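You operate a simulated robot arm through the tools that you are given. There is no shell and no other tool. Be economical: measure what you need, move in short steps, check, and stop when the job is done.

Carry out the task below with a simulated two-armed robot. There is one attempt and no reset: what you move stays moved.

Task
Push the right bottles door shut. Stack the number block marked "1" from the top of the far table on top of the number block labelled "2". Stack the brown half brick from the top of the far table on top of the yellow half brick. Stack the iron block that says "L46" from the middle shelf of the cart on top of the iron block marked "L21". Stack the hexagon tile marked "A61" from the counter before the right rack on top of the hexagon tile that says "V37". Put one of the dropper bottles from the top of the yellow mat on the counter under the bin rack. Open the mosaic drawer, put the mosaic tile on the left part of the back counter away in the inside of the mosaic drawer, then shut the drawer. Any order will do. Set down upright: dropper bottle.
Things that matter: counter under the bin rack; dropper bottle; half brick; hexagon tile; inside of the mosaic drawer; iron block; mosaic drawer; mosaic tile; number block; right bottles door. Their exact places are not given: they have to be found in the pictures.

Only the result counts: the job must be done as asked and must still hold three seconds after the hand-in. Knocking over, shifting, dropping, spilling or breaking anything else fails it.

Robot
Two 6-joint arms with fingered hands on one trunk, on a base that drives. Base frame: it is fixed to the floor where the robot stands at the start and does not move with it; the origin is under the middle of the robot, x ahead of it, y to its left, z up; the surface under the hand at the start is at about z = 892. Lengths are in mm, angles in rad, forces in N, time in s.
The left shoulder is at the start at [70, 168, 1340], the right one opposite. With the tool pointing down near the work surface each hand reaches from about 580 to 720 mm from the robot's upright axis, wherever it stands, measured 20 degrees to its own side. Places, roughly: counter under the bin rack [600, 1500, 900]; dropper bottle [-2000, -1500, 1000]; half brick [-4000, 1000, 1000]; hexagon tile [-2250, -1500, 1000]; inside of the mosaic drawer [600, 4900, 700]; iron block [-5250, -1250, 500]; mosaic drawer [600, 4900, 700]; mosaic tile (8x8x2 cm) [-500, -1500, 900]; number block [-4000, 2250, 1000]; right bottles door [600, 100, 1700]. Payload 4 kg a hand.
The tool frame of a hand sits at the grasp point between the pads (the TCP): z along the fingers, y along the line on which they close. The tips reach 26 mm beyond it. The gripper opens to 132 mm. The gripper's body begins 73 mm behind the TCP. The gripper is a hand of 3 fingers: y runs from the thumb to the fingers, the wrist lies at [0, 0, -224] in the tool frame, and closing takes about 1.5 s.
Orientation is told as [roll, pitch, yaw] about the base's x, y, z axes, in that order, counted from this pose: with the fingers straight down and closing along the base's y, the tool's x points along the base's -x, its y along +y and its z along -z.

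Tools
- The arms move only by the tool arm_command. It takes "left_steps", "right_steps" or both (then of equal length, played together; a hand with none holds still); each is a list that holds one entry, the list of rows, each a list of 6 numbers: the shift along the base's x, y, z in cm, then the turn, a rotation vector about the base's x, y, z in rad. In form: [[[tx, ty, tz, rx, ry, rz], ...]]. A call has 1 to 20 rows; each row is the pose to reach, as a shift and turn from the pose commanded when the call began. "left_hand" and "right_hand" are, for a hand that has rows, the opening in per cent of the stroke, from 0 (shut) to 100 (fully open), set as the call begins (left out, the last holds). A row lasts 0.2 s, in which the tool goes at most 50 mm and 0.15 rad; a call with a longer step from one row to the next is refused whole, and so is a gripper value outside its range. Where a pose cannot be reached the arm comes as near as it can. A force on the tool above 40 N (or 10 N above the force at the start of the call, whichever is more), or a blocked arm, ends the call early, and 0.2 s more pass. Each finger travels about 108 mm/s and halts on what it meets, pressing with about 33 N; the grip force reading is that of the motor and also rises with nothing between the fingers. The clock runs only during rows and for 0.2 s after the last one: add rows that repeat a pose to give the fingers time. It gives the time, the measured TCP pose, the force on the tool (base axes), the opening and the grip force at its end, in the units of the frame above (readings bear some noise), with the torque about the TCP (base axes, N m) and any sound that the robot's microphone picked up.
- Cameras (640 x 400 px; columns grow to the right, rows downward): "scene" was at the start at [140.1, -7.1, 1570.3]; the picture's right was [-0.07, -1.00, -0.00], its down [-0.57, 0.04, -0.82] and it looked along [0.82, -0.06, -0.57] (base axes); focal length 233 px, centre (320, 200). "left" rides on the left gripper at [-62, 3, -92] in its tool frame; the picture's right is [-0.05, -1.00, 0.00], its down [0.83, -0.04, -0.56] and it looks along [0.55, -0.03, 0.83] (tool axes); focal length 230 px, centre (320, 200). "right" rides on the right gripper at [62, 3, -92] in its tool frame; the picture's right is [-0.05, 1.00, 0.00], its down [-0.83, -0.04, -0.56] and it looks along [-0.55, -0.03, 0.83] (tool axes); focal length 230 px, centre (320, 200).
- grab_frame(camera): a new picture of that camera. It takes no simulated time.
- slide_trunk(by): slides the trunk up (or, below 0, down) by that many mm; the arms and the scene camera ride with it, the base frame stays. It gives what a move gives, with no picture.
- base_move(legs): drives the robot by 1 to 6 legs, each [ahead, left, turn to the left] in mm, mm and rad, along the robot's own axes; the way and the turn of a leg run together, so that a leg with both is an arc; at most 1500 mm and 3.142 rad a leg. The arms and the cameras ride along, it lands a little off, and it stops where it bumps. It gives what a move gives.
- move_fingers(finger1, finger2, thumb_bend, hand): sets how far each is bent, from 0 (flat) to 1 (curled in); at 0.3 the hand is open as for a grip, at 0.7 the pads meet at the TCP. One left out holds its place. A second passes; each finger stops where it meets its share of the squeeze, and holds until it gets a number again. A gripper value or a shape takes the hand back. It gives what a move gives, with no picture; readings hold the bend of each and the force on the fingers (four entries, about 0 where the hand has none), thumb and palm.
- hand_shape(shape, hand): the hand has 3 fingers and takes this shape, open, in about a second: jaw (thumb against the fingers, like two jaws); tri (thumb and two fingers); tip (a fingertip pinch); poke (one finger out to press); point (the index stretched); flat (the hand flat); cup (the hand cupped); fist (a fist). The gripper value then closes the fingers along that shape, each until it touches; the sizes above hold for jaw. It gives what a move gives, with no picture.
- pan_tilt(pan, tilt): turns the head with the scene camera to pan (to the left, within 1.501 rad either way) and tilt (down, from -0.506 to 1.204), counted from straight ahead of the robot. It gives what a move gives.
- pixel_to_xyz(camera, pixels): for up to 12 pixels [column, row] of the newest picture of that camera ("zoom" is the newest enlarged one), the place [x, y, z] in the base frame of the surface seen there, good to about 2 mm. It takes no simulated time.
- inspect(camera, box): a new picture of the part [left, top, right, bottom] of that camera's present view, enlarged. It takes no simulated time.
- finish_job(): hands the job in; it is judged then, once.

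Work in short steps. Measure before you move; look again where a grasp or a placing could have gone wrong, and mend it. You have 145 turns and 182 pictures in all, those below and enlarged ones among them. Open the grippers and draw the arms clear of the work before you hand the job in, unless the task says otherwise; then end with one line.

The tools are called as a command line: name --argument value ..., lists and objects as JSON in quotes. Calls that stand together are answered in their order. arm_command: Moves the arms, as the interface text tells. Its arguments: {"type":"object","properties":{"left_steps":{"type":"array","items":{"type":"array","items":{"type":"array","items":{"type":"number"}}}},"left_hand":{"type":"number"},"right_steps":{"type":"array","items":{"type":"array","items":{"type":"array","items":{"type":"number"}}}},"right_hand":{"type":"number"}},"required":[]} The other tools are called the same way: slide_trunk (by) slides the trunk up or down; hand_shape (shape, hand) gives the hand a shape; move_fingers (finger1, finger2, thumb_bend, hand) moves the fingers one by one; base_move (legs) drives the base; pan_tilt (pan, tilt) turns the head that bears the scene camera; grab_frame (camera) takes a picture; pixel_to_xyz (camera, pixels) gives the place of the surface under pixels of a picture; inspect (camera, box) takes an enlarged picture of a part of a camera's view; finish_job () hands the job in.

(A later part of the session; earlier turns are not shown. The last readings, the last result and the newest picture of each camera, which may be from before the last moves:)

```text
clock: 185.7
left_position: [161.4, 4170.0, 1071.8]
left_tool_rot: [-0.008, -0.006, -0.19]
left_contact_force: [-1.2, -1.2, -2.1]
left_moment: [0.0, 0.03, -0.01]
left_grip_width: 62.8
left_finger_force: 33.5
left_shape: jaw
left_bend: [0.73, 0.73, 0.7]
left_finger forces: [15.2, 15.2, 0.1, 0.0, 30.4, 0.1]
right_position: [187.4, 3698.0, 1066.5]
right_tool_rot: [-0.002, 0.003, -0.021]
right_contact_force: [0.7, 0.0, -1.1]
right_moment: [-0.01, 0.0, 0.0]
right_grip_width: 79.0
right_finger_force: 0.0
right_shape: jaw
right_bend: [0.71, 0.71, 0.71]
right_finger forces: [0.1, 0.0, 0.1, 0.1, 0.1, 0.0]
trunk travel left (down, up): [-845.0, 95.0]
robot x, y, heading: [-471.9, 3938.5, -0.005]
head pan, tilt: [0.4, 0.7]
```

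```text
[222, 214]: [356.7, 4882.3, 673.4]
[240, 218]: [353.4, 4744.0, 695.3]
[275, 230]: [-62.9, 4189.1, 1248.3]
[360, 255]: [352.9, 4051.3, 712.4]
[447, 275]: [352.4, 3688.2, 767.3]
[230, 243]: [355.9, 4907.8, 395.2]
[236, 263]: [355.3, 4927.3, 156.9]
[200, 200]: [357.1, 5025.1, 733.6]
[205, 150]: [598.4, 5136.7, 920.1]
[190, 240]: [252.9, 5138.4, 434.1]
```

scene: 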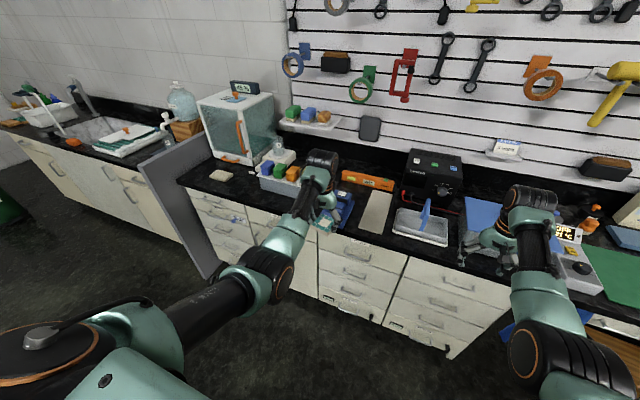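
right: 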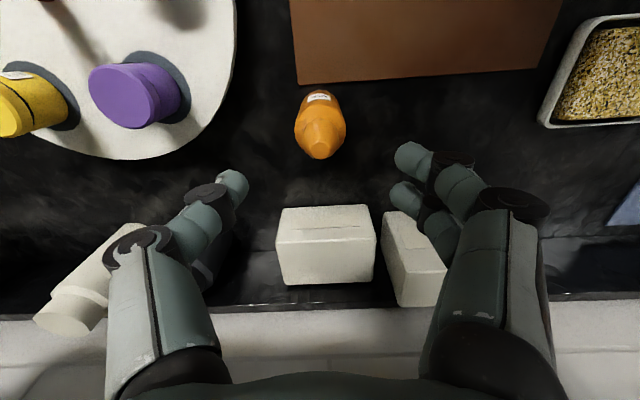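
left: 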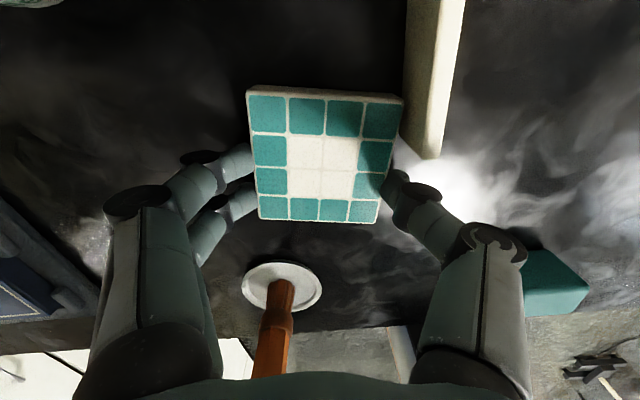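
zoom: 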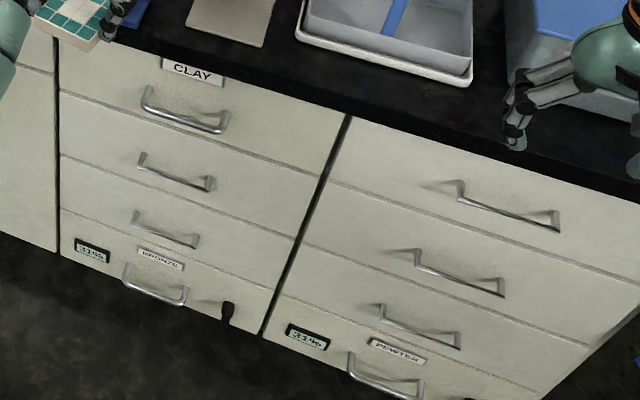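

The MOSAIC drawer is the second one in the left column, at about (356,4890,680), with a blue IN/OUT slide latch to its right. I drive in front of it and look.

base_move --legs '[[0, 900, 0.01]]'

pan_tilt --pan 0.0 --tilt 0.75

grab_frame --camera "scene"

```text
clock: 190.4
left_position: [146.5, 5081.4, 1071.4]
left_tool_rot: [-0.008, -0.005, -0.161]
left_contact_force: [-0.4, 0.5, -2.0]
left_moment: [0.0, 0.06, 0.01]
left_grip_width: 62.9
left_finger_force: 33.0
left_shape: jaw
left_bend: [0.73, 0.73, 0.7]
left_finger forces: [15.2, 15.2, 0.0, 0.0, 30.4, 0.0]
right_position: [186.8, 4610.5, 1064.2]
right_tool_rot: [0.0, 0.002, 0.007]
right_contact_force: [1.1, 0.4, -0.8]
right_moment: [0.01, 0.03, -0.02]
right_grip_width: 78.7
right_finger_force: 0.0
right_shape: jaw
right_bend: [0.71, 0.71, 0.71]
right_finger forces: [0.0, 0.1, 0.0, 0.0, 0.0, 0.1]
trunk travel left (down, up): [-845.0, 95.0]
robot x, y, heading: [-478.9, 4832.8, 0.028]
head pan, tilt: [0.4, 0.7]
```

```text
clock: 191.2
left_position: [147.6, 5081.5, 1071.3]
left_tool_rot: [-0.008, -0.006, -0.159]
left_contact_force: [-0.3, -0.1, -1.2]
left_moment: [-0.01, 0.02, 0.0]
left_grip_width: 62.9
left_finger_force: 32.7
left_shape: jaw
left_bend: [0.73, 0.73, 0.7]
left_finger forces: [15.2, 15.2, 0.0, 0.0, 30.3, 0.0]
right_position: [186.6, 4609.3, 1065.7]
right_tool_rot: [-0.004, 0.001, 0.007]
right_contact_force: [0.0, 0.2, 0.3]
right_moment: [-0.02, -0.01, 0.01]
right_grip_width: 79.1
right_finger_force: 0.0
right_shape: jaw
right_bend: [0.71, 0.71, 0.71]
right_finger forces: [0.0, 0.0, 0.0, 0.0, 0.1, 0.0]
trunk travel left (down, up): [-845.0, 95.0]
robot x, y, heading: [-476.7, 4832.1, 0.024]
head pan, tilt: [0.0, 0.75]
```

```text
123 pictures are left
```

scene: 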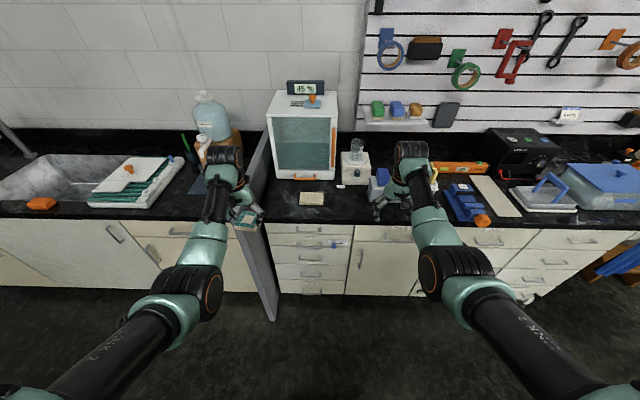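

I zoom in on the drawer and measure its handle and latch.

inspect --camera "scene" --box '[255, 205, 375, 300]'

pixel_to_xyz --camera "zoom" --pixels '[[207, 190], [207, 205], [300, 200], [255, 207], [395, 205], [410, 205], [437, 205], [100, 190], [470, 190], [255, 150], [255, 225], [60, 250]]'

```text
4.21 times, centred on (315, 252) of scene
```

zoom: 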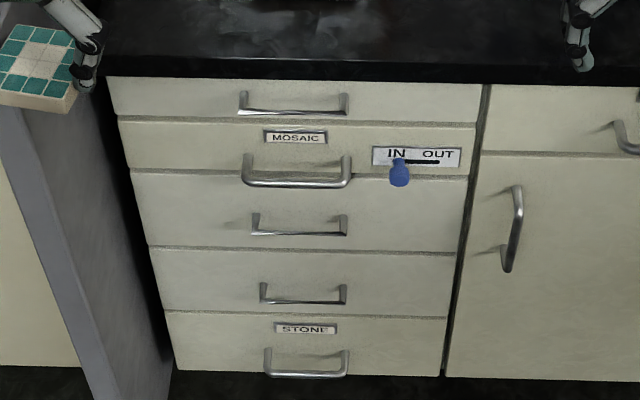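

```text
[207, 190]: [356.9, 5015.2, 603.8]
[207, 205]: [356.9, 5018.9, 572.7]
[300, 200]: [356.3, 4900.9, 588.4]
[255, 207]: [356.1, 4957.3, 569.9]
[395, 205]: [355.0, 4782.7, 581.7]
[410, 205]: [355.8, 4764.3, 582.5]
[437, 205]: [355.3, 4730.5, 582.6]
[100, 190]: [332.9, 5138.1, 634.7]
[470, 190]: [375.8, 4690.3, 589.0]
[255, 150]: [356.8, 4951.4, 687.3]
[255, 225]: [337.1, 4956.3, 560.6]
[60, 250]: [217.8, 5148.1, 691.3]
```

I measure the handle bar ends and the knob.

pixel_to_xyz --camera "zoom" --pixels '[[247, 180], [297, 185], [346, 181], [346, 160], [248, 160], [399, 178], [399, 163], [430, 161], [297, 125], [297, 168]]'

grab_frame --camera "right"

```text
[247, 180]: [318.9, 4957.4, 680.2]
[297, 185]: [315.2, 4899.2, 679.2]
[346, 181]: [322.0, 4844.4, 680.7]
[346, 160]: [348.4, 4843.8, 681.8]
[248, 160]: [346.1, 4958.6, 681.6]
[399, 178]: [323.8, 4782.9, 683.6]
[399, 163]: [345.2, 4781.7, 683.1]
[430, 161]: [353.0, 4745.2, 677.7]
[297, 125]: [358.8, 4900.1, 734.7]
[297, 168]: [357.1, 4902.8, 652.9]
```

```text
121 pictures are left
```

right: 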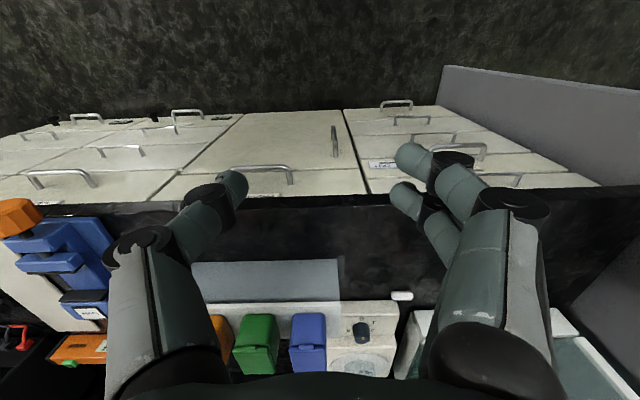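

The handle bar is at x≈318, z≈681, y 4844–4958. I turn the right hand to point forward with the fingers closing vertically, keeping the wrist well out.

arm_command --right_hand 60 --right_steps '[[[0.3, 0, 0.8, 0.081, -0.081, -0.081], [0.8, 0, 1.8, 0.161, -0.161, -0.161], [1.4, 0, 3, 0.242, -0.242, -0.242], [2.2, 0, 4.4, 0.322, -0.322, -0.322], [3, 0, 6, 0.403, -0.403, -0.403], [4, 0, 7.6, 0.484, -0.484, -0.484], [5, 0, 9.2, 0.564, -0.564, -0.564], [6, 0, 10.8, 0.645, -0.645, -0.645], [7, 0, 12.4, 0.725, -0.725, -0.725], [8, 0, 14, 0.806, -0.806, -0.806], [9, 0, 15.6, 0.887, -0.887, -0.887], [10, 0, 17.2, 0.967, -0.967, -0.967], [11, 0, 18.8, 1.048, -1.048, -1.048], [12.3, 0, 20.2, 1.128, -1.128, -1.128], [13.5, 0, 21.6, 1.209, -1.209, -1.209], [13.5, 0, 21.6, 1.209, -1.209, -1.209]]]'

grab_frame --camera "scene"

```text
clock: 194.7
left_position: [147.0, 5081.5, 1071.3]
left_tool_rot: [-0.007, -0.004, -0.16]
left_contact_force: [0.0, 0.9, -2.4]
left_moment: [0.01, 0.04, 0.02]
left_grip_width: 63.1
left_finger_force: 33.1
left_shape: jaw
left_bend: [0.73, 0.73, 0.7]
left_finger forces: [15.2, 15.3, 0.0, 0.0, 30.4, 0.1]
right_position: [321.0, 4608.7, 1282.0]
right_tool_rot: [1.566, -0.008, -1.569]
right_contact_force: [0.0, -0.5, 0.2]
right_moment: [-0.04, -0.01, -0.01]
right_grip_width: 79.0
right_finger_force: 0.1
right_shape: jaw
right_bend: [0.71, 0.71, 0.71]
right_finger forces: [0.1, 0.0, 0.0, 0.1, 0.0, 0.0]
trunk travel left (down, up): [-845.0, 95.0]
robot x, y, heading: [-478.3, 4830.7, 0.022]
head pan, tilt: [0.0, 0.75]
```

```text
120 pictures are left
```

scene: 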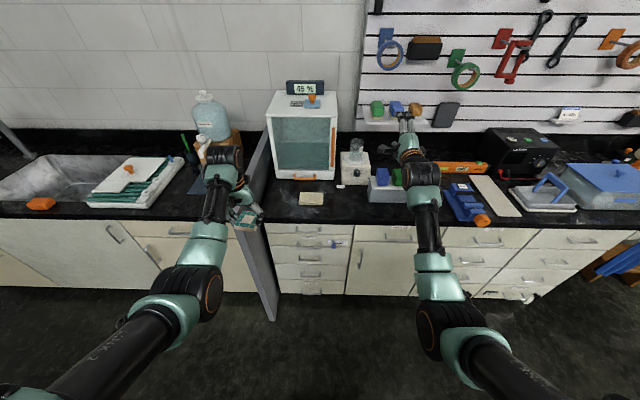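

The pose is reached with no trouble. I back off, move left and lower the trunk so the hand faces the handle.

base_move --legs '[[-150, 300, -0.022]]'

slide_trunk --by -600

grab_frame --camera "scene"

grab_frame --camera "right"

```text
clock: 196.8
left_position: [1.6, 5363.1, 1071.2]
left_tool_rot: [-0.008, -0.005, -0.181]
left_contact_force: [-0.3, -0.8, -1.8]
left_moment: [0.07, 0.02, 0.02]
left_grip_width: 62.9
left_finger_force: 32.6
left_shape: jaw
left_bend: [0.73, 0.73, 0.7]
left_finger forces: [15.2, 15.1, 0.0, 0.1, 30.3, 0.0]
right_position: [166.3, 4885.9, 1281.9]
right_tool_rot: [1.567, -0.007, -1.592]
right_contact_force: [-0.3, -0.8, 0.1]
right_moment: [0.0, 0.02, 0.01]
right_grip_width: 79.2
right_finger_force: 0.0
right_shape: jaw
right_bend: [0.71, 0.71, 0.71]
right_finger forces: [0.1, 0.1, 0.1, 0.0, 0.1, 0.1]
trunk travel left (down, up): [-845.0, 95.0]
robot x, y, heading: [-628.6, 5125.1, 0.001]
head pan, tilt: [0.0, 0.75]
```

```text
refused: -600 is not a number from -400 to 400
```

```text
119 pictures are left
```

scene: 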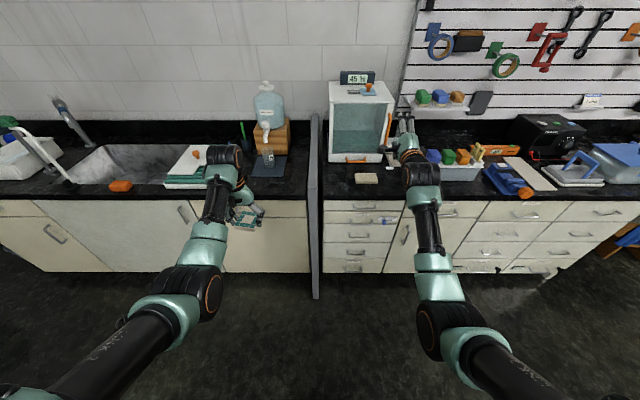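

```text
118 pictures are left
```

right: 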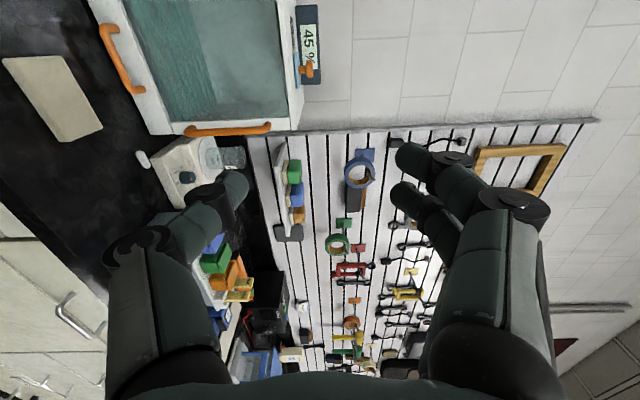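

The trunk takes at most 400 mm per call; I lower it in two steps and shift 15 mm left.

slide_trunk --by -400

slide_trunk --by -200

base_move --legs '[[60, 15, 0]]'

grab_frame --camera "right"

```text
clock: 200.7
left_position: [0.7, 5363.3, 672.3]
left_tool_rot: [-0.008, -0.006, -0.181]
left_contact_force: [0.1, 1.0, -2.6]
left_moment: [0.03, 0.0, 0.02]
left_grip_width: 62.9
left_finger_force: 32.8
left_shape: jaw
left_bend: [0.73, 0.73, 0.7]
left_finger forces: [15.2, 15.3, 0.0, 0.0, 30.4, 0.0]
right_position: [164.1, 4888.9, 882.1]
right_tool_rot: [1.567, -0.006, -1.589]
right_contact_force: [0.5, 0.8, 1.0]
right_moment: [-0.01, -0.02, -0.01]
right_grip_width: 78.9
right_finger_force: 0.0
right_shape: jaw
right_bend: [0.71, 0.71, 0.71]
right_finger forces: [0.0, 0.0, 0.0, 0.1, 0.1, 0.0]
trunk travel left (down, up): [-445.0, 495.0]
robot x, y, heading: [-632.9, 5130.8, 0.003]
head pan, tilt: [0.0, 0.75]
```

```text
clock: 202.8
left_position: [0.2, 5362.8, 471.0]
left_tool_rot: [-0.01, -0.004, -0.18]
left_contact_force: [-0.4, 0.3, -2.4]
left_moment: [0.0, -0.04, -0.01]
left_grip_width: 62.8
left_finger_force: 32.9
left_shape: jaw
left_bend: [0.73, 0.73, 0.7]
left_finger forces: [15.2, 15.2, 0.1, 0.0, 30.4, 0.0]
right_position: [165.3, 4888.4, 682.3]
right_tool_rot: [1.568, -0.007, -1.589]
right_contact_force: [0.0, -0.6, -0.8]
right_moment: [0.02, -0.01, 0.0]
right_grip_width: 78.7
right_finger_force: 0.0
right_shape: jaw
right_bend: [0.71, 0.71, 0.71]
right_finger forces: [0.0, 0.1, 0.0, 0.0, 0.0, 0.0]
trunk travel left (down, up): [-245.0, 695.0]
robot x, y, heading: [-632.5, 5130.5, -0.0]
head pan, tilt: [0.0, 0.75]
```

```text
clock: 203.8
left_position: [60.3, 5378.8, 470.3]
left_tool_rot: [-0.009, -0.006, -0.182]
left_contact_force: [-0.1, -0.3, -2.2]
left_moment: [-0.01, 0.05, 0.0]
left_grip_width: 63.2
left_finger_force: 33.1
left_shape: jaw
left_bend: [0.73, 0.73, 0.7]
left_finger forces: [15.3, 15.2, 0.0, 0.1, 30.4, 0.1]
right_position: [223.9, 4903.1, 681.0]
right_tool_rot: [1.564, -0.008, -1.592]
right_contact_force: [0.4, 0.6, -0.2]
right_moment: [-0.01, -0.02, 0.02]
right_grip_width: 78.9
right_finger_force: 0.1
right_shape: jaw
right_bend: [0.71, 0.71, 0.71]
right_finger forces: [0.0, 0.0, 0.1, 0.1, 0.0, 0.0]
trunk travel left (down, up): [-245.0, 695.0]
robot x, y, heading: [-571.0, 5144.5, -0.001]
head pan, tilt: [0.0, 0.75]
```

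```text
117 pictures are left
```

right: 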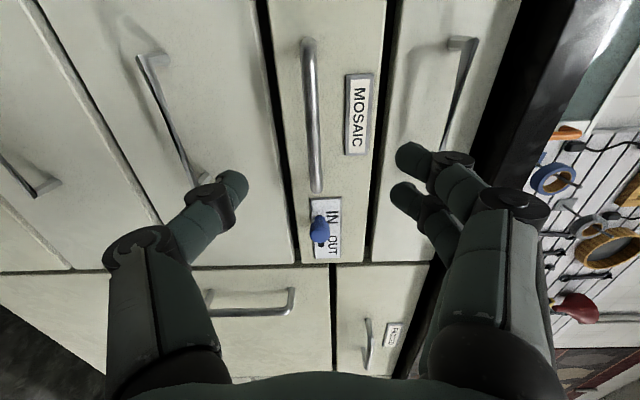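

The handle lies centred between the fingers (column 313). I drive forward 92 mm so it comes between the pads, then close.

base_move --legs '[[92, 0, 0]]'

arm_command --right_hand 0 --right_steps '[[[0, 0, 0, 0, 0, 0], [0, 0, 0, 0, 0, 0], [0, 0, 0, 0, 0, 0], [0, 0, 0, 0, 0, 0], [0, 0, 0, 0, 0, 0], [0, 0, 0, 0, 0, 0]]]'

grab_frame --camera "right"

```text
clock: 204.9
left_position: [150.2, 5379.2, 470.9]
left_tool_rot: [-0.008, -0.005, -0.181]
left_contact_force: [0.0, -0.4, -1.8]
left_moment: [0.05, 0.04, 0.0]
left_grip_width: 63.0
left_finger_force: 32.9
left_shape: jaw
left_bend: [0.73, 0.73, 0.7]
left_finger forces: [15.2, 15.2, 0.0, 0.0, 30.3, 0.0]
right_position: [315.6, 4902.1, 682.0]
right_tool_rot: [1.565, -0.006, -1.591]
right_contact_force: [-0.4, 0.2, 0.2]
right_moment: [-0.02, -0.03, -0.01]
right_grip_width: 78.7
right_finger_force: 0.1
right_shape: jaw
right_bend: [0.71, 0.71, 0.71]
right_finger forces: [0.0, 0.0, 0.0, 0.0, 0.0, 0.1]
trunk travel left (down, up): [-245.0, 695.0]
robot x, y, heading: [-485.6, 5142.8, -0.001]
head pan, tilt: [0.0, 0.75]
```

```text
clock: 206.3
left_position: [150.8, 5378.3, 469.0]
left_tool_rot: [-0.009, -0.004, -0.18]
left_contact_force: [0.1, -1.0, -0.7]
left_moment: [-0.01, 0.02, -0.01]
left_grip_width: 62.9
left_finger_force: 32.5
left_shape: jaw
left_bend: [0.73, 0.73, 0.7]
left_finger forces: [15.2, 15.1, 0.0, 0.0, 30.4, 0.0]
right_position: [316.1, 4902.6, 679.8]
right_tool_rot: [1.565, -0.007, -1.59]
right_contact_force: [6.0, -0.7, -4.5]
right_moment: [0.0, -0.04, 0.03]
right_grip_width: 0.0
right_finger_force: 33.0
right_shape: jaw
right_bend: [0.64, 0.64, 0.73]
right_finger forces: [11.2, 11.3, 0.0, 0.0, 27.7, 0.0]
trunk travel left (down, up): [-245.0, 695.0]
robot x, y, heading: [-479.9, 5139.5, 0.004]
head pan, tilt: [0.0, 0.75]
```

```text
116 pictures are left
```

right: 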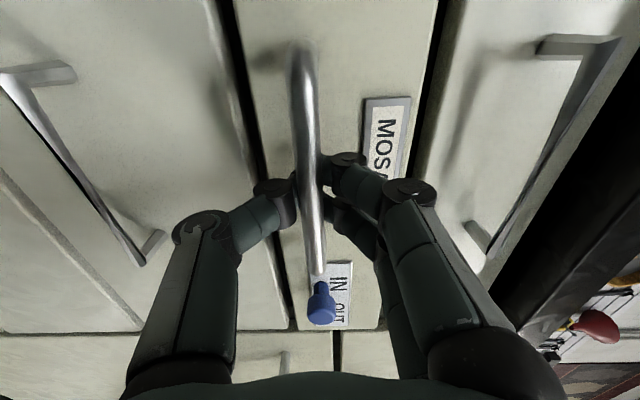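

The bar is held. I pull gently 4 cm with the arm to test whether the drawer is free.

arm_command --right_steps '[[[-1, 0, 0, 0, 0, 0], [-2, 0, 0, 0, 0, 0], [-3, 0, 0, 0, 0, 0], [-4, 0, 0, 0, 0, 0]]]'

grab_frame --camera "right"

```text
clock: 207.3
left_position: [150.3, 5378.8, 470.4]
left_tool_rot: [-0.008, -0.004, -0.181]
left_contact_force: [-0.4, 0.5, -1.6]
left_moment: [0.0, 0.0, -0.01]
left_grip_width: 62.9
left_finger_force: 32.7
left_shape: jaw
left_bend: [0.73, 0.73, 0.7]
left_finger forces: [15.1, 15.2, 0.0, 0.0, 30.4, 0.0]
right_position: [274.5, 4901.9, 680.0]
right_tool_rot: [1.562, -0.008, -1.591]
right_contact_force: [2.8, 2.9, -8.3]
right_moment: [0.01, 0.05, 0.03]
right_grip_width: 0.0
right_finger_force: 32.9
right_shape: jaw
right_bend: [0.64, 0.64, 0.73]
right_finger forces: [0.0, 0.0, 0.0, 0.1, 28.7, 0.0]
trunk travel left (down, up): [-245.0, 695.0]
robot x, y, heading: [-478.5, 5142.0, -0.001]
head pan, tilt: [0.0, 0.75]
```

```text
115 pictures are left
```

right: 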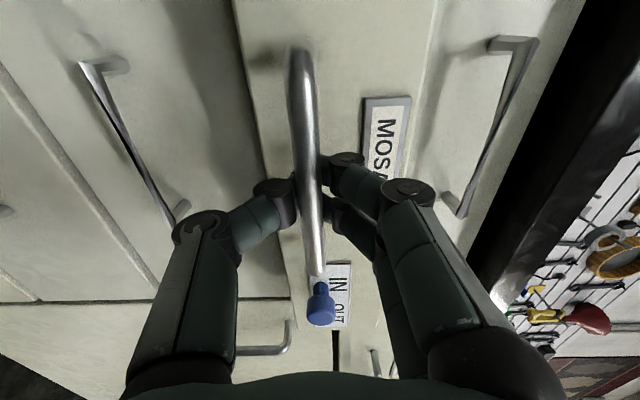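

The drawer moves freely. I drive back 220 mm to open it further.

base_move --legs '[[-220, 0, 0]]'

pan_tilt --pan -0.25 --tilt 0.6

grab_frame --camera "scene"

```text
clock: 209.0
left_position: [-69.3, 5381.7, 470.2]
left_tool_rot: [-0.006, -0.004, -0.176]
left_contact_force: [0.1, 0.1, -2.0]
left_moment: [-0.01, 0.03, -0.01]
left_grip_width: 63.0
left_finger_force: 33.2
left_shape: jaw
left_bend: [0.73, 0.73, 0.7]
left_finger forces: [15.2, 15.2, 0.0, 0.1, 30.5, 0.1]
right_position: [58.7, 4906.3, 682.0]
right_tool_rot: [1.565, -0.006, -1.587]
right_contact_force: [1.3, -2.2, -8.3]
right_moment: [-0.01, 0.0, 0.0]
right_grip_width: 0.0
right_finger_force: 33.4
right_shape: jaw
right_bend: [0.64, 0.64, 0.73]
right_finger forces: [0.0, 0.0, 0.0, 0.0, 0.2, 0.1]
trunk travel left (down, up): [-245.0, 695.0]
robot x, y, heading: [-697.4, 5142.5, 0.005]
head pan, tilt: [0.0, 0.75]
```

```text
clock: 209.8
left_position: [-67.7, 5381.6, 470.6]
left_tool_rot: [-0.006, -0.003, -0.177]
left_contact_force: [-0.5, -0.6, -2.3]
left_moment: [-0.01, 0.01, -0.01]
left_grip_width: 63.0
left_finger_force: 33.2
left_shape: jaw
left_bend: [0.73, 0.73, 0.7]
left_finger forces: [15.2, 15.2, 0.0, 0.0, 30.4, 0.1]
right_position: [59.0, 4906.6, 681.3]
right_tool_rot: [1.563, -0.007, -1.584]
right_contact_force: [3.5, -1.9, -6.7]
right_moment: [0.01, -0.04, 0.01]
right_grip_width: 0.0
right_finger_force: 33.0
right_shape: jaw
right_bend: [0.64, 0.64, 0.73]
right_finger forces: [0.0, 0.0, 0.1, 0.1, 0.1, 0.0]
trunk travel left (down, up): [-245.0, 695.0]
robot x, y, heading: [-697.6, 5140.0, 0.011]
head pan, tilt: [-0.25, 0.6]
```

```text
114 pictures are left
```

scene: 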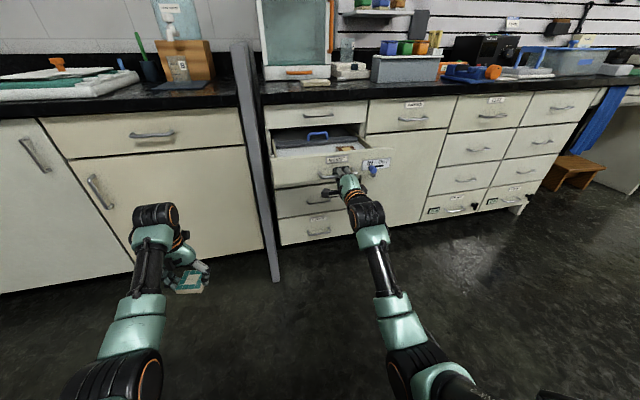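

The drawer is out by about 257 mm. I release the handle, back away, and turn the right hand back down along the same path.

arm_command --right_hand 60 --right_steps '[[[0, 0, 0, 0, 0, 0], [0, 0, 0, 0, 0, 0], [0, 0, 0, 0, 0, 0], [0, 0, 0, 0, 0, 0], [0, 0, 0, 0, 0, 0]]]'

base_move --legs '[[-200, 0, 0]]'

arm_command --right_steps '[[[-1.2, 0, -1.4, -0.081, 0.081, 0.081], [-2.5, 0, -2.8, -0.161, 0.161, 0.161], [-3.5, 0, -4.4, -0.242, 0.242, 0.242], [-4.5, 0, -6, -0.322, 0.322, 0.322], [-5.5, 0, -7.6, -0.403, 0.403, 0.403], [-6.5, 0, -9.2, -0.484, 0.484, 0.484], [-7.5, 0, -10.8, -0.564, 0.564, 0.564], [-8.5, 0, -12.4, -0.645, 0.645, 0.645], [-9.5, 0, -14, -0.725, 0.725, 0.725], [-10.5, 0, -15.6, -0.806, 0.806, 0.806], [-11.3, 0, -17.2, -0.887, 0.887, 0.887], [-12.1, 0, -18.6, -0.967, 0.967, 0.967], [-12.7, 0, -19.8, -1.048, 1.048, 1.048], [-13.2, 0, -20.8, -1.128, 1.128, 1.128], [-9.5, 0, -21.6, -1.209, 1.209, 1.209], [-9.5, 0, -21.6, -1.209, 1.209, 1.209]]]'

slide_trunk --by 400

pan_tilt --pan -0.2 --tilt 0.7

grab_frame --camera "scene"

```text
clock: 211.0
left_position: [-68.0, 5380.8, 470.7]
left_tool_rot: [-0.01, -0.006, -0.177]
left_contact_force: [-0.3, -0.5, -1.9]
left_moment: [-0.04, 0.0, 0.01]
left_grip_width: 63.0
left_finger_force: 32.9
left_shape: jaw
left_bend: [0.73, 0.73, 0.7]
left_finger forces: [15.1, 15.1, 0.0, 0.0, 30.4, 0.0]
right_position: [57.5, 4906.9, 683.5]
right_tool_rot: [1.566, -0.007, -1.585]
right_contact_force: [-0.4, -0.6, -0.5]
right_moment: [0.03, 0.01, 0.0]
right_grip_width: 78.8
right_finger_force: 0.1
right_shape: jaw
right_bend: [0.71, 0.71, 0.71]
right_finger forces: [0.0, 0.0, 0.0, 0.0, 0.1, 0.0]
trunk travel left (down, up): [-245.0, 695.0]
robot x, y, heading: [-697.4, 5139.0, 0.005]
head pan, tilt: [-0.25, 0.6]
```

```text
clock: 212.6
left_position: [-268.9, 5378.9, 472.8]
left_tool_rot: [-0.01, -0.005, -0.178]
left_contact_force: [0.0, 0.1, -1.7]
left_moment: [-0.01, 0.02, 0.01]
left_grip_width: 63.0
left_finger_force: 32.8
left_shape: jaw
left_bend: [0.73, 0.73, 0.7]
left_finger forces: [15.1, 15.2, 0.1, 0.0, 30.4, 0.0]
right_position: [-141.8, 4903.4, 684.4]
right_tool_rot: [1.57, -0.008, -1.585]
right_contact_force: [0.8, -0.2, -0.5]
right_moment: [0.0, 0.0, 0.03]
right_grip_width: 78.8
right_finger_force: 0.1
right_shape: jaw
right_bend: [0.71, 0.71, 0.71]
right_finger forces: [0.0, 0.0, 0.0, 0.0, 0.0, 0.0]
trunk travel left (down, up): [-245.0, 695.0]
robot x, y, heading: [-897.1, 5144.7, 0.008]
head pan, tilt: [-0.25, 0.6]
```

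```text
clock: 216.0
left_position: [-268.2, 5379.0, 471.2]
left_tool_rot: [-0.008, -0.006, -0.179]
left_contact_force: [0.1, 0.0, -1.4]
left_moment: [-0.02, 0.03, -0.01]
left_grip_width: 62.9
left_finger_force: 33.5
left_shape: jaw
left_bend: [0.73, 0.73, 0.7]
left_finger forces: [15.2, 15.2, 0.0, 0.0, 30.4, 0.0]
right_position: [-236.6, 4903.2, 467.6]
right_tool_rot: [-0.004, -0.016, 0.009]
right_contact_force: [-0.2, 0.1, -0.4]
right_moment: [-0.01, -0.03, 0.01]
right_grip_width: 79.0
right_finger_force: 0.0
right_shape: jaw
right_bend: [0.71, 0.71, 0.71]
right_finger forces: [0.0, 0.0, 0.1, 0.0, 0.1, 0.0]
trunk travel left (down, up): [-245.0, 695.0]
robot x, y, heading: [-893.5, 5140.2, 0.007]
head pan, tilt: [-0.25, 0.6]
```

```text
clock: 219.8
left_position: [-268.1, 5379.5, 871.2]
left_tool_rot: [-0.008, -0.005, -0.179]
left_contact_force: [0.0, 0.2, -1.9]
left_moment: [0.01, 0.04, -0.01]
left_grip_width: 62.9
left_finger_force: 32.9
left_shape: jaw
left_bend: [0.73, 0.73, 0.7]
left_finger forces: [15.2, 15.2, 0.0, 0.1, 30.4, 0.1]
right_position: [-237.6, 4903.8, 866.6]
right_tool_rot: [-0.004, -0.015, 0.009]
right_contact_force: [0.3, -0.1, 0.9]
right_moment: [-0.03, 0.03, -0.01]
right_grip_width: 78.8
right_finger_force: 0.1
right_shape: jaw
right_bend: [0.71, 0.71, 0.71]
right_finger forces: [0.0, 0.1, 0.0, 0.0, 0.0, 0.0]
trunk travel left (down, up): [-645.0, 295.0]
robot x, y, heading: [-900.9, 5142.5, 0.005]
head pan, tilt: [-0.25, 0.6]
```

```text
clock: 220.5
left_position: [-267.2, 5378.4, 871.0]
left_tool_rot: [-0.007, -0.005, -0.178]
left_contact_force: [0.7, -0.1, -1.4]
left_moment: [-0.04, 0.01, 0.05]
left_grip_width: 63.1
left_finger_force: 33.3
left_shape: jaw
left_bend: [0.73, 0.73, 0.7]
left_finger forces: [15.2, 15.2, 0.0, 0.1, 30.4, 0.0]
right_position: [-237.4, 4904.3, 866.9]
right_tool_rot: [-0.004, -0.016, 0.007]
right_contact_force: [0.2, 0.2, 0.2]
right_moment: [0.0, -0.03, 0.01]
right_grip_width: 79.0
right_finger_force: 0.0
right_shape: jaw
right_bend: [0.71, 0.71, 0.71]
right_finger forces: [0.0, 0.0, 0.0, 0.1, 0.0, 0.1]
trunk travel left (down, up): [-645.0, 295.0]
robot x, y, heading: [-898.8, 5139.3, 0.005]
head pan, tilt: [-0.201, 0.7]
```

```text
113 pictures are left
```

scene: 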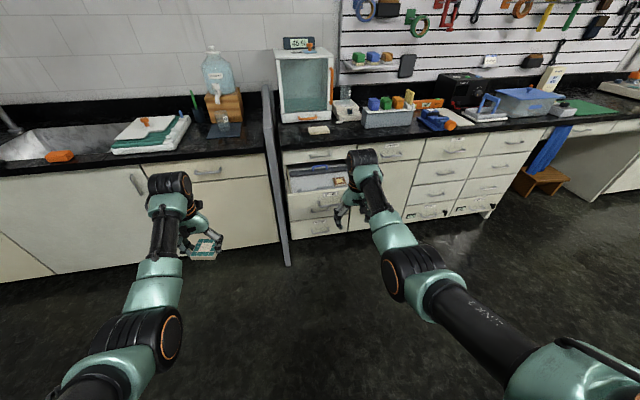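

I shift right by 480 mm so the left hand lines up with the drawer, and look into the drawer.

base_move --legs '[[250, -480, 0]]'

pan_tilt --pan 0.3 --tilt 0.75

grab_frame --camera "scene"

```text
clock: 223.6
left_position: [-16.3, 4903.7, 870.5]
left_tool_rot: [-0.008, -0.004, -0.167]
left_contact_force: [0.3, 0.9, -0.9]
left_moment: [0.02, 0.0, 0.02]
left_grip_width: 62.9
left_finger_force: 33.3
left_shape: jaw
left_bend: [0.73, 0.73, 0.7]
left_finger forces: [15.3, 15.2, 0.0, 0.0, 30.4, 0.0]
right_position: [19.6, 4429.2, 866.8]
right_tool_rot: [-0.003, -0.015, 0.016]
right_contact_force: [-0.3, 0.0, -0.5]
right_moment: [-0.01, 0.02, 0.01]
right_grip_width: 78.9
right_finger_force: 0.0
right_shape: jaw
right_bend: [0.71, 0.71, 0.71]
right_finger forces: [0.0, 0.0, 0.0, 0.1, 0.0, 0.1]
trunk travel left (down, up): [-645.0, 295.0]
robot x, y, heading: [-643.9, 4656.9, 0.02]
head pan, tilt: [-0.201, 0.7]
```

```text
clock: 224.5
left_position: [-15.8, 4904.1, 870.8]
left_tool_rot: [-0.006, -0.003, -0.168]
left_contact_force: [-0.1, 0.3, -1.8]
left_moment: [0.03, -0.01, 0.03]
left_grip_width: 62.9
left_finger_force: 32.8
left_shape: jaw
left_bend: [0.73, 0.73, 0.7]
left_finger forces: [15.2, 15.2, 0.1, 0.0, 30.4, 0.0]
right_position: [18.2, 4428.3, 867.2]
right_tool_rot: [-0.003, -0.016, 0.016]
right_contact_force: [0.6, -0.3, 0.7]
right_moment: [-0.03, 0.03, 0.02]
right_grip_width: 78.8
right_finger_force: 0.0
right_shape: jaw
right_bend: [0.71, 0.71, 0.71]
right_finger forces: [0.1, 0.0, 0.0, 0.0, 0.0, 0.1]
trunk travel left (down, up): [-645.0, 295.0]
robot x, y, heading: [-644.0, 4658.8, 0.012]
head pan, tilt: [0.3, 0.75]
```

```text
112 pictures are left
```

scene: 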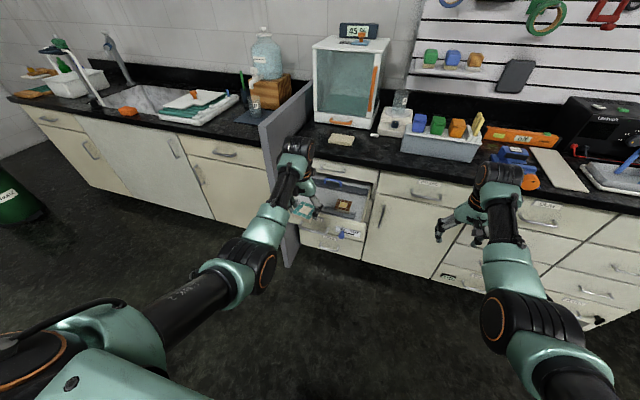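

The open drawer is at (335,205) and has contents. I enlarge it and measure.

inspect --camera "scene" --box '[275, 155, 395, 255]'

pixel_to_xyz --camera "zoom" --pixels '[[373, 250], [320, 235], [420, 260], [330, 180], [330, 200], [440, 330], [470, 270], [375, 350], [400, 230], [280, 215], [310, 290], [420, 300]]'

```text
4.00 times, centred on (335, 205) of scene
```

zoom: 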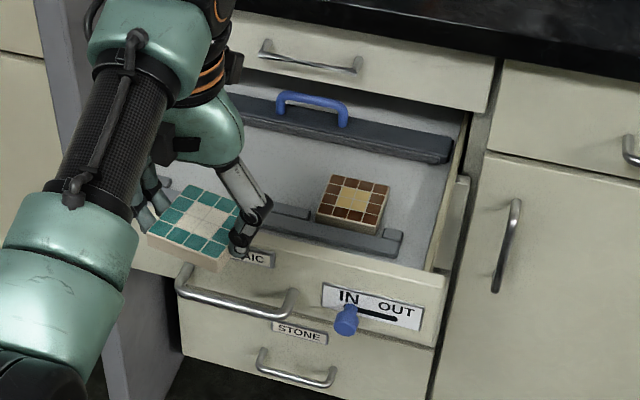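

```text
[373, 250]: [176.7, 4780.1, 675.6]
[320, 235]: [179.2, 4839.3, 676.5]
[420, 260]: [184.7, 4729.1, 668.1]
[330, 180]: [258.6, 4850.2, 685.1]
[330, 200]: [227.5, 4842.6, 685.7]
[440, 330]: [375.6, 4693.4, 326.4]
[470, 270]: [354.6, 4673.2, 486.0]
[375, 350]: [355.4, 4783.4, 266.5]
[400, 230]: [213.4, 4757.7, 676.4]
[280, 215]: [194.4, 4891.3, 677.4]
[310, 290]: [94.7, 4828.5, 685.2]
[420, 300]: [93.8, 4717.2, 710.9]
```

The drawer has a brown tile, a dark front bar and a rear bar with a blue handle. I raise the trunk to see the interior free of the hand.

slide_trunk --by 290

base_move --legs '[[0, 240, 0]]'

pan_tilt --pan 0.0 --tilt 0.8

inspect --camera "scene" --box '[245, 150, 405, 270]'

```text
clock: 227.5
left_position: [-16.0, 4905.2, 1161.2]
left_tool_rot: [-0.007, -0.004, -0.168]
left_contact_force: [0.1, -0.5, -1.8]
left_moment: [0.0, 0.01, -0.04]
left_grip_width: 63.2
left_finger_force: 33.2
left_shape: jaw
left_bend: [0.73, 0.73, 0.7]
left_finger forces: [15.3, 15.2, 0.0, 0.0, 30.4, 0.0]
right_position: [19.4, 4428.9, 1156.3]
right_tool_rot: [-0.004, -0.016, 0.018]
right_contact_force: [-0.2, 0.4, -0.4]
right_moment: [0.02, -0.02, 0.01]
right_grip_width: 79.1
right_finger_force: 0.0
right_shape: jaw
right_bend: [0.71, 0.71, 0.71]
right_finger forces: [0.0, 0.0, 0.0, 0.1, 0.0, 0.1]
trunk travel left (down, up): [-935.0, 5.0]
robot x, y, heading: [-644.7, 4659.9, 0.017]
head pan, tilt: [0.3, 0.75]
```

```text
clock: 229.2
left_position: [-18.9, 5144.8, 1161.2]
left_tool_rot: [-0.004, -0.005, -0.169]
left_contact_force: [-0.6, -0.2, -1.6]
left_moment: [0.01, 0.01, 0.01]
left_grip_width: 63.1
left_finger_force: 33.1
left_shape: jaw
left_bend: [0.73, 0.73, 0.7]
left_finger forces: [15.1, 15.2, 0.0, 0.1, 30.4, 0.0]
right_position: [15.6, 4669.6, 1157.1]
right_tool_rot: [0.0, -0.018, 0.018]
right_contact_force: [0.7, -1.2, 0.7]
right_moment: [0.04, 0.0, 0.03]
right_grip_width: 78.8
right_finger_force: 0.0
right_shape: jaw
right_bend: [0.71, 0.71, 0.71]
right_finger forces: [0.0, 0.0, 0.1, 0.1, 0.1, 0.0]
trunk travel left (down, up): [-935.0, 5.0]
robot x, y, heading: [-648.6, 4903.6, 0.015]
head pan, tilt: [0.3, 0.75]
```

```text
clock: 230.1
left_position: [-20.6, 5147.9, 1160.5]
left_tool_rot: [-0.009, -0.006, -0.167]
left_contact_force: [0.4, 0.6, -1.8]
left_moment: [0.0, 0.05, 0.01]
left_grip_width: 63.1
left_finger_force: 32.8
left_shape: jaw
left_bend: [0.73, 0.73, 0.7]
left_finger forces: [15.2, 15.1, 0.1, 0.0, 30.4, 0.1]
right_position: [15.7, 4672.6, 1157.2]
right_tool_rot: [-0.004, -0.016, 0.018]
right_contact_force: [0.1, -0.7, 0.2]
right_moment: [0.02, 0.0, 0.0]
right_grip_width: 78.8
right_finger_force: 0.1
right_shape: jaw
right_bend: [0.71, 0.71, 0.71]
right_finger forces: [0.0, 0.0, 0.0, 0.0, 0.0, 0.0]
trunk travel left (down, up): [-935.0, 5.0]
robot x, y, heading: [-650.6, 4904.5, 0.016]
head pan, tilt: [0.0, 0.799]
```

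```text
3.33 times, centred on (325, 210) of scene
```

zoom: 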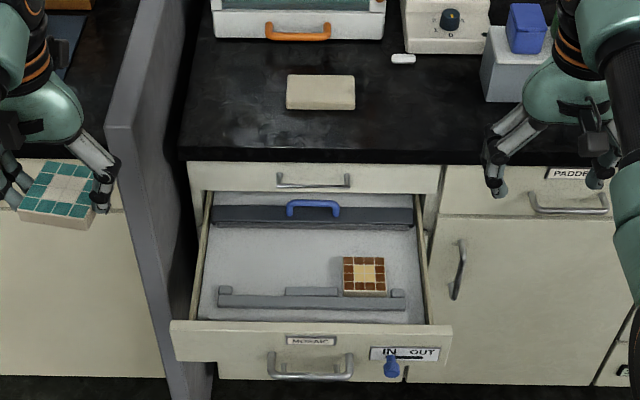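

Now it's clear: free floor lies left of the brown tile, between the rails. I measure it.

pixel_to_xyz --camera "zoom" --pixels '[[270, 255], [215, 250], [330, 250], [310, 228], [270, 285], [270, 300], [340, 262], [385, 262], [363, 275], [300, 218], [200, 280], [260, 325]]'

```text
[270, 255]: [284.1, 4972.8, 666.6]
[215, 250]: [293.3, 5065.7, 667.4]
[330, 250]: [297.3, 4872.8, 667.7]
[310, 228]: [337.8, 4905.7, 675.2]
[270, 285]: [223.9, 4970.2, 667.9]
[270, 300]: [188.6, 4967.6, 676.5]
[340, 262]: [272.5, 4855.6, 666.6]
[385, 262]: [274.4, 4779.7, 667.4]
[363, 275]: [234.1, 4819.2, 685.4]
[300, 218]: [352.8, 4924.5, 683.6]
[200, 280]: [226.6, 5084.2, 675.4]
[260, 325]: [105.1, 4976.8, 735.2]
```

Free floor (z 667) spans x≈205–335, y≈4870–5065. I'll set the tile at about (235,4988). I first pull the right hand in a little, then drive so the left hand is above that spot.

arm_command --right_steps '[[[-2.5, 0, 0, 0, 0, 0], [-5, 0, 0, 0, 0, 0], [-5, 0, 0, 0, 0, 0]]]'

base_move --legs '[[253, -163, -0.016]]'

slide_trunk --by -200

pan_tilt --pan 0.4 --tilt 0.8

grab_frame --camera "scene"

grab_frame --camera "left"

```text
clock: 230.8
left_position: [-19.0, 5148.1, 1161.3]
left_tool_rot: [-0.009, -0.006, -0.169]
left_contact_force: [0.5, 0.2, -1.4]
left_moment: [-0.01, 0.03, -0.01]
left_grip_width: 63.0
left_finger_force: 32.8
left_shape: jaw
left_bend: [0.73, 0.73, 0.7]
left_finger forces: [15.2, 15.2, 0.0, 0.0, 30.4, 0.0]
right_position: [-36.8, 4673.3, 1159.9]
right_tool_rot: [-0.004, -0.015, 0.018]
right_contact_force: [-0.2, -0.4, 0.0]
right_moment: [0.0, 0.01, 0.0]
right_grip_width: 78.6
right_finger_force: 0.0
right_shape: jaw
right_bend: [0.71, 0.71, 0.71]
right_finger forces: [0.0, 0.0, 0.0, 0.0, 0.0, 0.0]
trunk travel left (down, up): [-935.0, 5.0]
robot x, y, heading: [-647.9, 4899.5, 0.014]
head pan, tilt: [0.0, 0.799]
```

```text
clock: 232.9
left_position: [242.7, 4969.2, 1163.0]
left_tool_rot: [-0.008, -0.006, -0.182]
left_contact_force: [0.1, 0.6, -2.4]
left_moment: [-0.02, 0.05, 0.01]
left_grip_width: 63.0
left_finger_force: 32.8
left_shape: jaw
left_bend: [0.73, 0.73, 0.7]
left_finger forces: [15.2, 15.2, 0.1, 0.0, 30.4, 0.0]
right_position: [218.1, 4495.1, 1161.3]
right_tool_rot: [-0.003, -0.017, 0.002]
right_contact_force: [0.0, -0.2, -0.4]
right_moment: [-0.03, -0.03, -0.01]
right_grip_width: 79.1
right_finger_force: 0.0
right_shape: jaw
right_bend: [0.71, 0.71, 0.71]
right_finger forces: [0.0, 0.0, 0.1, 0.0, 0.1, 0.0]
trunk travel left (down, up): [-935.0, 5.0]
robot x, y, heading: [-388.6, 4732.6, 0.002]
head pan, tilt: [0.0, 0.799]
```

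```text
clock: 235.1
left_position: [243.7, 4969.0, 962.2]
left_tool_rot: [-0.009, -0.005, -0.184]
left_contact_force: [-0.1, 0.3, -1.8]
left_moment: [0.02, 0.02, -0.01]
left_grip_width: 63.1
left_finger_force: 33.0
left_shape: jaw
left_bend: [0.73, 0.73, 0.7]
left_finger forces: [15.2, 15.2, 0.0, 0.0, 30.5, 0.1]
right_position: [219.1, 4493.4, 959.2]
right_tool_rot: [-0.004, -0.016, 0.001]
right_contact_force: [0.2, 0.1, 0.7]
right_moment: [0.02, 0.02, 0.0]
right_grip_width: 79.2
right_finger_force: 0.1
right_shape: jaw
right_bend: [0.71, 0.71, 0.71]
right_finger forces: [0.1, 0.0, 0.0, 0.0, 0.0, 0.0]
trunk travel left (down, up): [-735.0, 205.0]
robot x, y, heading: [-385.4, 4736.1, -0.002]
head pan, tilt: [0.0, 0.799]
```

```text
clock: 236.0
left_position: [245.1, 4968.1, 962.6]
left_tool_rot: [-0.009, -0.005, -0.183]
left_contact_force: [0.8, -0.8, -1.7]
left_moment: [-0.05, 0.0, -0.03]
left_grip_width: 62.7
left_finger_force: 33.0
left_shape: jaw
left_bend: [0.73, 0.73, 0.7]
left_finger forces: [15.2, 15.2, 0.0, 0.0, 30.3, 0.0]
right_position: [219.9, 4493.3, 958.8]
right_tool_rot: [-0.002, -0.015, 0.003]
right_contact_force: [-0.8, 0.0, 0.4]
right_moment: [0.0, 0.04, 0.01]
right_grip_width: 79.0
right_finger_force: 0.1
right_shape: jaw
right_bend: [0.71, 0.71, 0.71]
right_finger forces: [0.0, 0.0, 0.1, 0.1, 0.0, 0.0]
trunk travel left (down, up): [-735.0, 205.0]
robot x, y, heading: [-390.0, 4734.0, -0.001]
head pan, tilt: [0.4, 0.799]
```

```text
109 pictures are left
```

scene: 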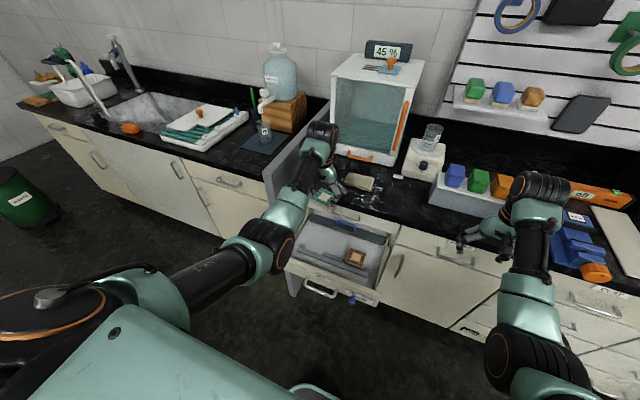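

```text
108 pictures are left
```

left: 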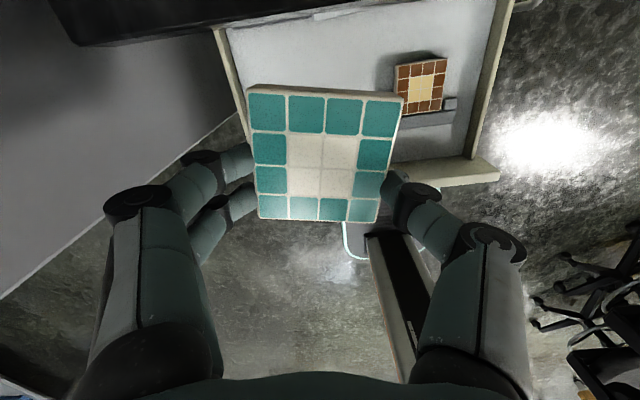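

I measure the counter's front edge and the drawer walls from the left camera before lowering.

pixel_to_xyz --camera "left" --pixels '[[80, 40], [200, 25], [300, 12], [232, 90], [420, 160], [300, 60], [330, 75], [140, 120], [455, 100], [485, 165]]'

arm_command --left_steps '[[[-0.6, 0.3, 0, 0, 0, 0], [-1.2, 0.6, 0, 0, 0, 0], [-1.2, 0.6, 0, 0, 0, 0]]]'

```text
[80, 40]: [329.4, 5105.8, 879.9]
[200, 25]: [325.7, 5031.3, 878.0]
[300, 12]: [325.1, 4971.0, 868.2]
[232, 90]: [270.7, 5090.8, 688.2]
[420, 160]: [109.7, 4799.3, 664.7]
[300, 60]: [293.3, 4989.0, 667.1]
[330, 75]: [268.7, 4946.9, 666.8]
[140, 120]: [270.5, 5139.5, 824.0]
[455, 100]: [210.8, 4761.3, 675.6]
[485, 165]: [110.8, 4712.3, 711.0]
```

```text
clock: 236.8
left_position: [231.8, 4974.1, 960.2]
left_tool_rot: [-0.008, -0.004, -0.183]
left_contact_force: [0.9, -0.7, -1.7]
left_moment: [-0.02, 0.02, -0.01]
left_grip_width: 63.2
left_finger_force: 32.4
left_shape: jaw
left_bend: [0.73, 0.73, 0.7]
left_finger forces: [15.1, 15.1, 0.1, 0.0, 30.4, 0.1]
right_position: [220.2, 4493.0, 959.4]
right_tool_rot: [-0.002, -0.017, 0.002]
right_contact_force: [-0.3, 0.4, 0.1]
right_moment: [-0.02, 0.02, 0.01]
right_grip_width: 79.0
right_finger_force: 0.1
right_shape: jaw
right_bend: [0.71, 0.71, 0.71]
right_finger forces: [0.0, 0.0, 0.0, 0.0, 0.0, 0.0]
trunk travel left (down, up): [-735.0, 205.0]
robot x, y, heading: [-392.4, 4732.3, 0.003]
head pan, tilt: [0.4, 0.799]
```

The counter edge is at x=325, leaving room for the hand camera (x≈294). I lower with the trunk by 150 mm, then the arm.

slide_trunk --by -150

arm_command --left_steps '[[[0, 0, -3, 0, 0, 0], [0, 0, -6, 0, 0, 0], [0, 0, -8.5, 0, 0, 0], [0, 0, -8.5, 0, 0, 0]]]'

grab_frame --camera "left"

```text
clock: 238.5
left_position: [232.8, 4973.9, 810.8]
left_tool_rot: [-0.006, -0.004, -0.185]
left_contact_force: [-0.4, -0.3, -2.2]
left_moment: [-0.01, 0.03, -0.02]
left_grip_width: 63.2
left_finger_force: 32.6
left_shape: jaw
left_bend: [0.73, 0.73, 0.7]
left_finger forces: [15.2, 15.2, 0.1, 0.0, 30.5, 0.0]
right_position: [219.9, 4494.5, 810.0]
right_tool_rot: [-0.004, -0.015, 0.002]
right_contact_force: [-0.3, 0.4, 0.0]
right_moment: [-0.01, 0.01, 0.02]
right_grip_width: 79.1
right_finger_force: 0.0
right_shape: jaw
right_bend: [0.71, 0.71, 0.71]
right_finger forces: [0.0, 0.1, 0.1, 0.0, 0.1, 0.0]
trunk travel left (down, up): [-585.0, 355.0]
robot x, y, heading: [-385.1, 4737.1, -0.002]
head pan, tilt: [0.4, 0.799]
```

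```text
clock: 239.5
left_position: [230.0, 4975.7, 727.0]
left_tool_rot: [-0.008, -0.004, -0.184]
left_contact_force: [0.5, 0.1, -1.8]
left_moment: [0.0, 0.01, -0.01]
left_grip_width: 62.8
left_finger_force: 33.3
left_shape: jaw
left_bend: [0.73, 0.73, 0.7]
left_finger forces: [15.1, 15.1, 0.0, 0.0, 30.5, 0.1]
right_position: [219.8, 4493.4, 810.2]
right_tool_rot: [-0.004, -0.016, 0.002]
right_contact_force: [1.2, -0.1, 0.3]
right_moment: [0.01, 0.0, 0.01]
right_grip_width: 78.9
right_finger_force: 0.0
right_shape: jaw
right_bend: [0.71, 0.71, 0.71]
right_finger forces: [0.1, 0.0, 0.0, 0.0, 0.1, 0.0]
trunk travel left (down, up): [-585.0, 355.0]
robot x, y, heading: [-386.2, 4735.3, -0.001]
head pan, tilt: [0.4, 0.799]
```

```text
107 pictures are left
```

left: 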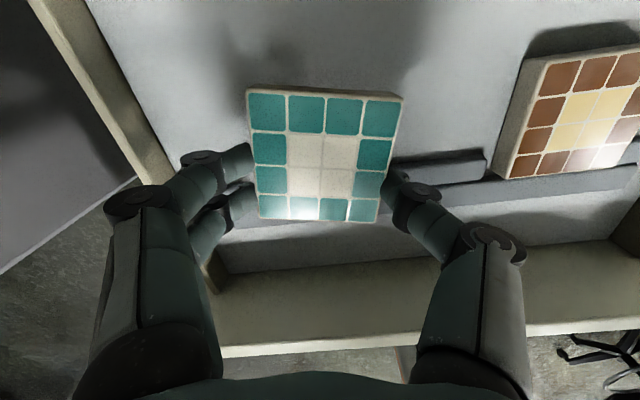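

I check the rail position relative to the tile's front edge.

pixel_to_xyz --camera "left" --pixels '[[440, 157], [440, 163], [440, 178], [470, 188], [500, 195], [400, 150], [225, 225], [420, 120], [540, 170], [270, 218]]'

```text
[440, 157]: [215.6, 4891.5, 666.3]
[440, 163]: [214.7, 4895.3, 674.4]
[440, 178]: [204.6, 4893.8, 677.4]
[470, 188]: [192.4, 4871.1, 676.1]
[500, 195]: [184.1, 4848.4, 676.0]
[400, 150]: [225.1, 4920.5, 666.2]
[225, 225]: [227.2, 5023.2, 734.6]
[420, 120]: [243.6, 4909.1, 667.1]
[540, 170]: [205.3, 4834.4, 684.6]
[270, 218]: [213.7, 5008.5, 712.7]
```

The rail's step reaches x≈215, so I shift the tile 8 mm inward and 10 mm left, then lower it to the floor of the drawer.

arm_command --left_steps '[[[0.5, 0.6, 0, 0, 0, 0], [0.9, 1.1, -0.5, 0, 0, 0], [0.9, 1.1, -1.5, 0, 0, 0], [0.9, 1.1, -2.3, 0, 0, 0], [0.9, 1.1, -2.8, 0, 0, 0]]]'

```text
clock: 240.7
left_position: [243.0, 4985.2, 698.9]
left_tool_rot: [-0.008, -0.007, -0.184]
left_contact_force: [-0.3, 1.3, -0.9]
left_moment: [0.05, 0.0, 0.01]
left_grip_width: 63.1
left_finger_force: 33.2
left_shape: jaw
left_bend: [0.73, 0.73, 0.7]
left_finger forces: [15.4, 15.3, 0.0, 0.0, 30.4, 0.1]
right_position: [218.9, 4494.7, 810.5]
right_tool_rot: [-0.002, -0.017, 0.002]
right_contact_force: [-0.2, -0.6, 1.0]
right_moment: [0.01, -0.02, 0.03]
right_grip_width: 78.8
right_finger_force: 0.1
right_shape: jaw
right_bend: [0.71, 0.71, 0.71]
right_finger forces: [0.1, 0.0, 0.0, 0.0, 0.1, 0.0]
trunk travel left (down, up): [-585.0, 355.0]
robot x, y, heading: [-385.8, 4733.4, -0.002]
head pan, tilt: [0.4, 0.799]
```

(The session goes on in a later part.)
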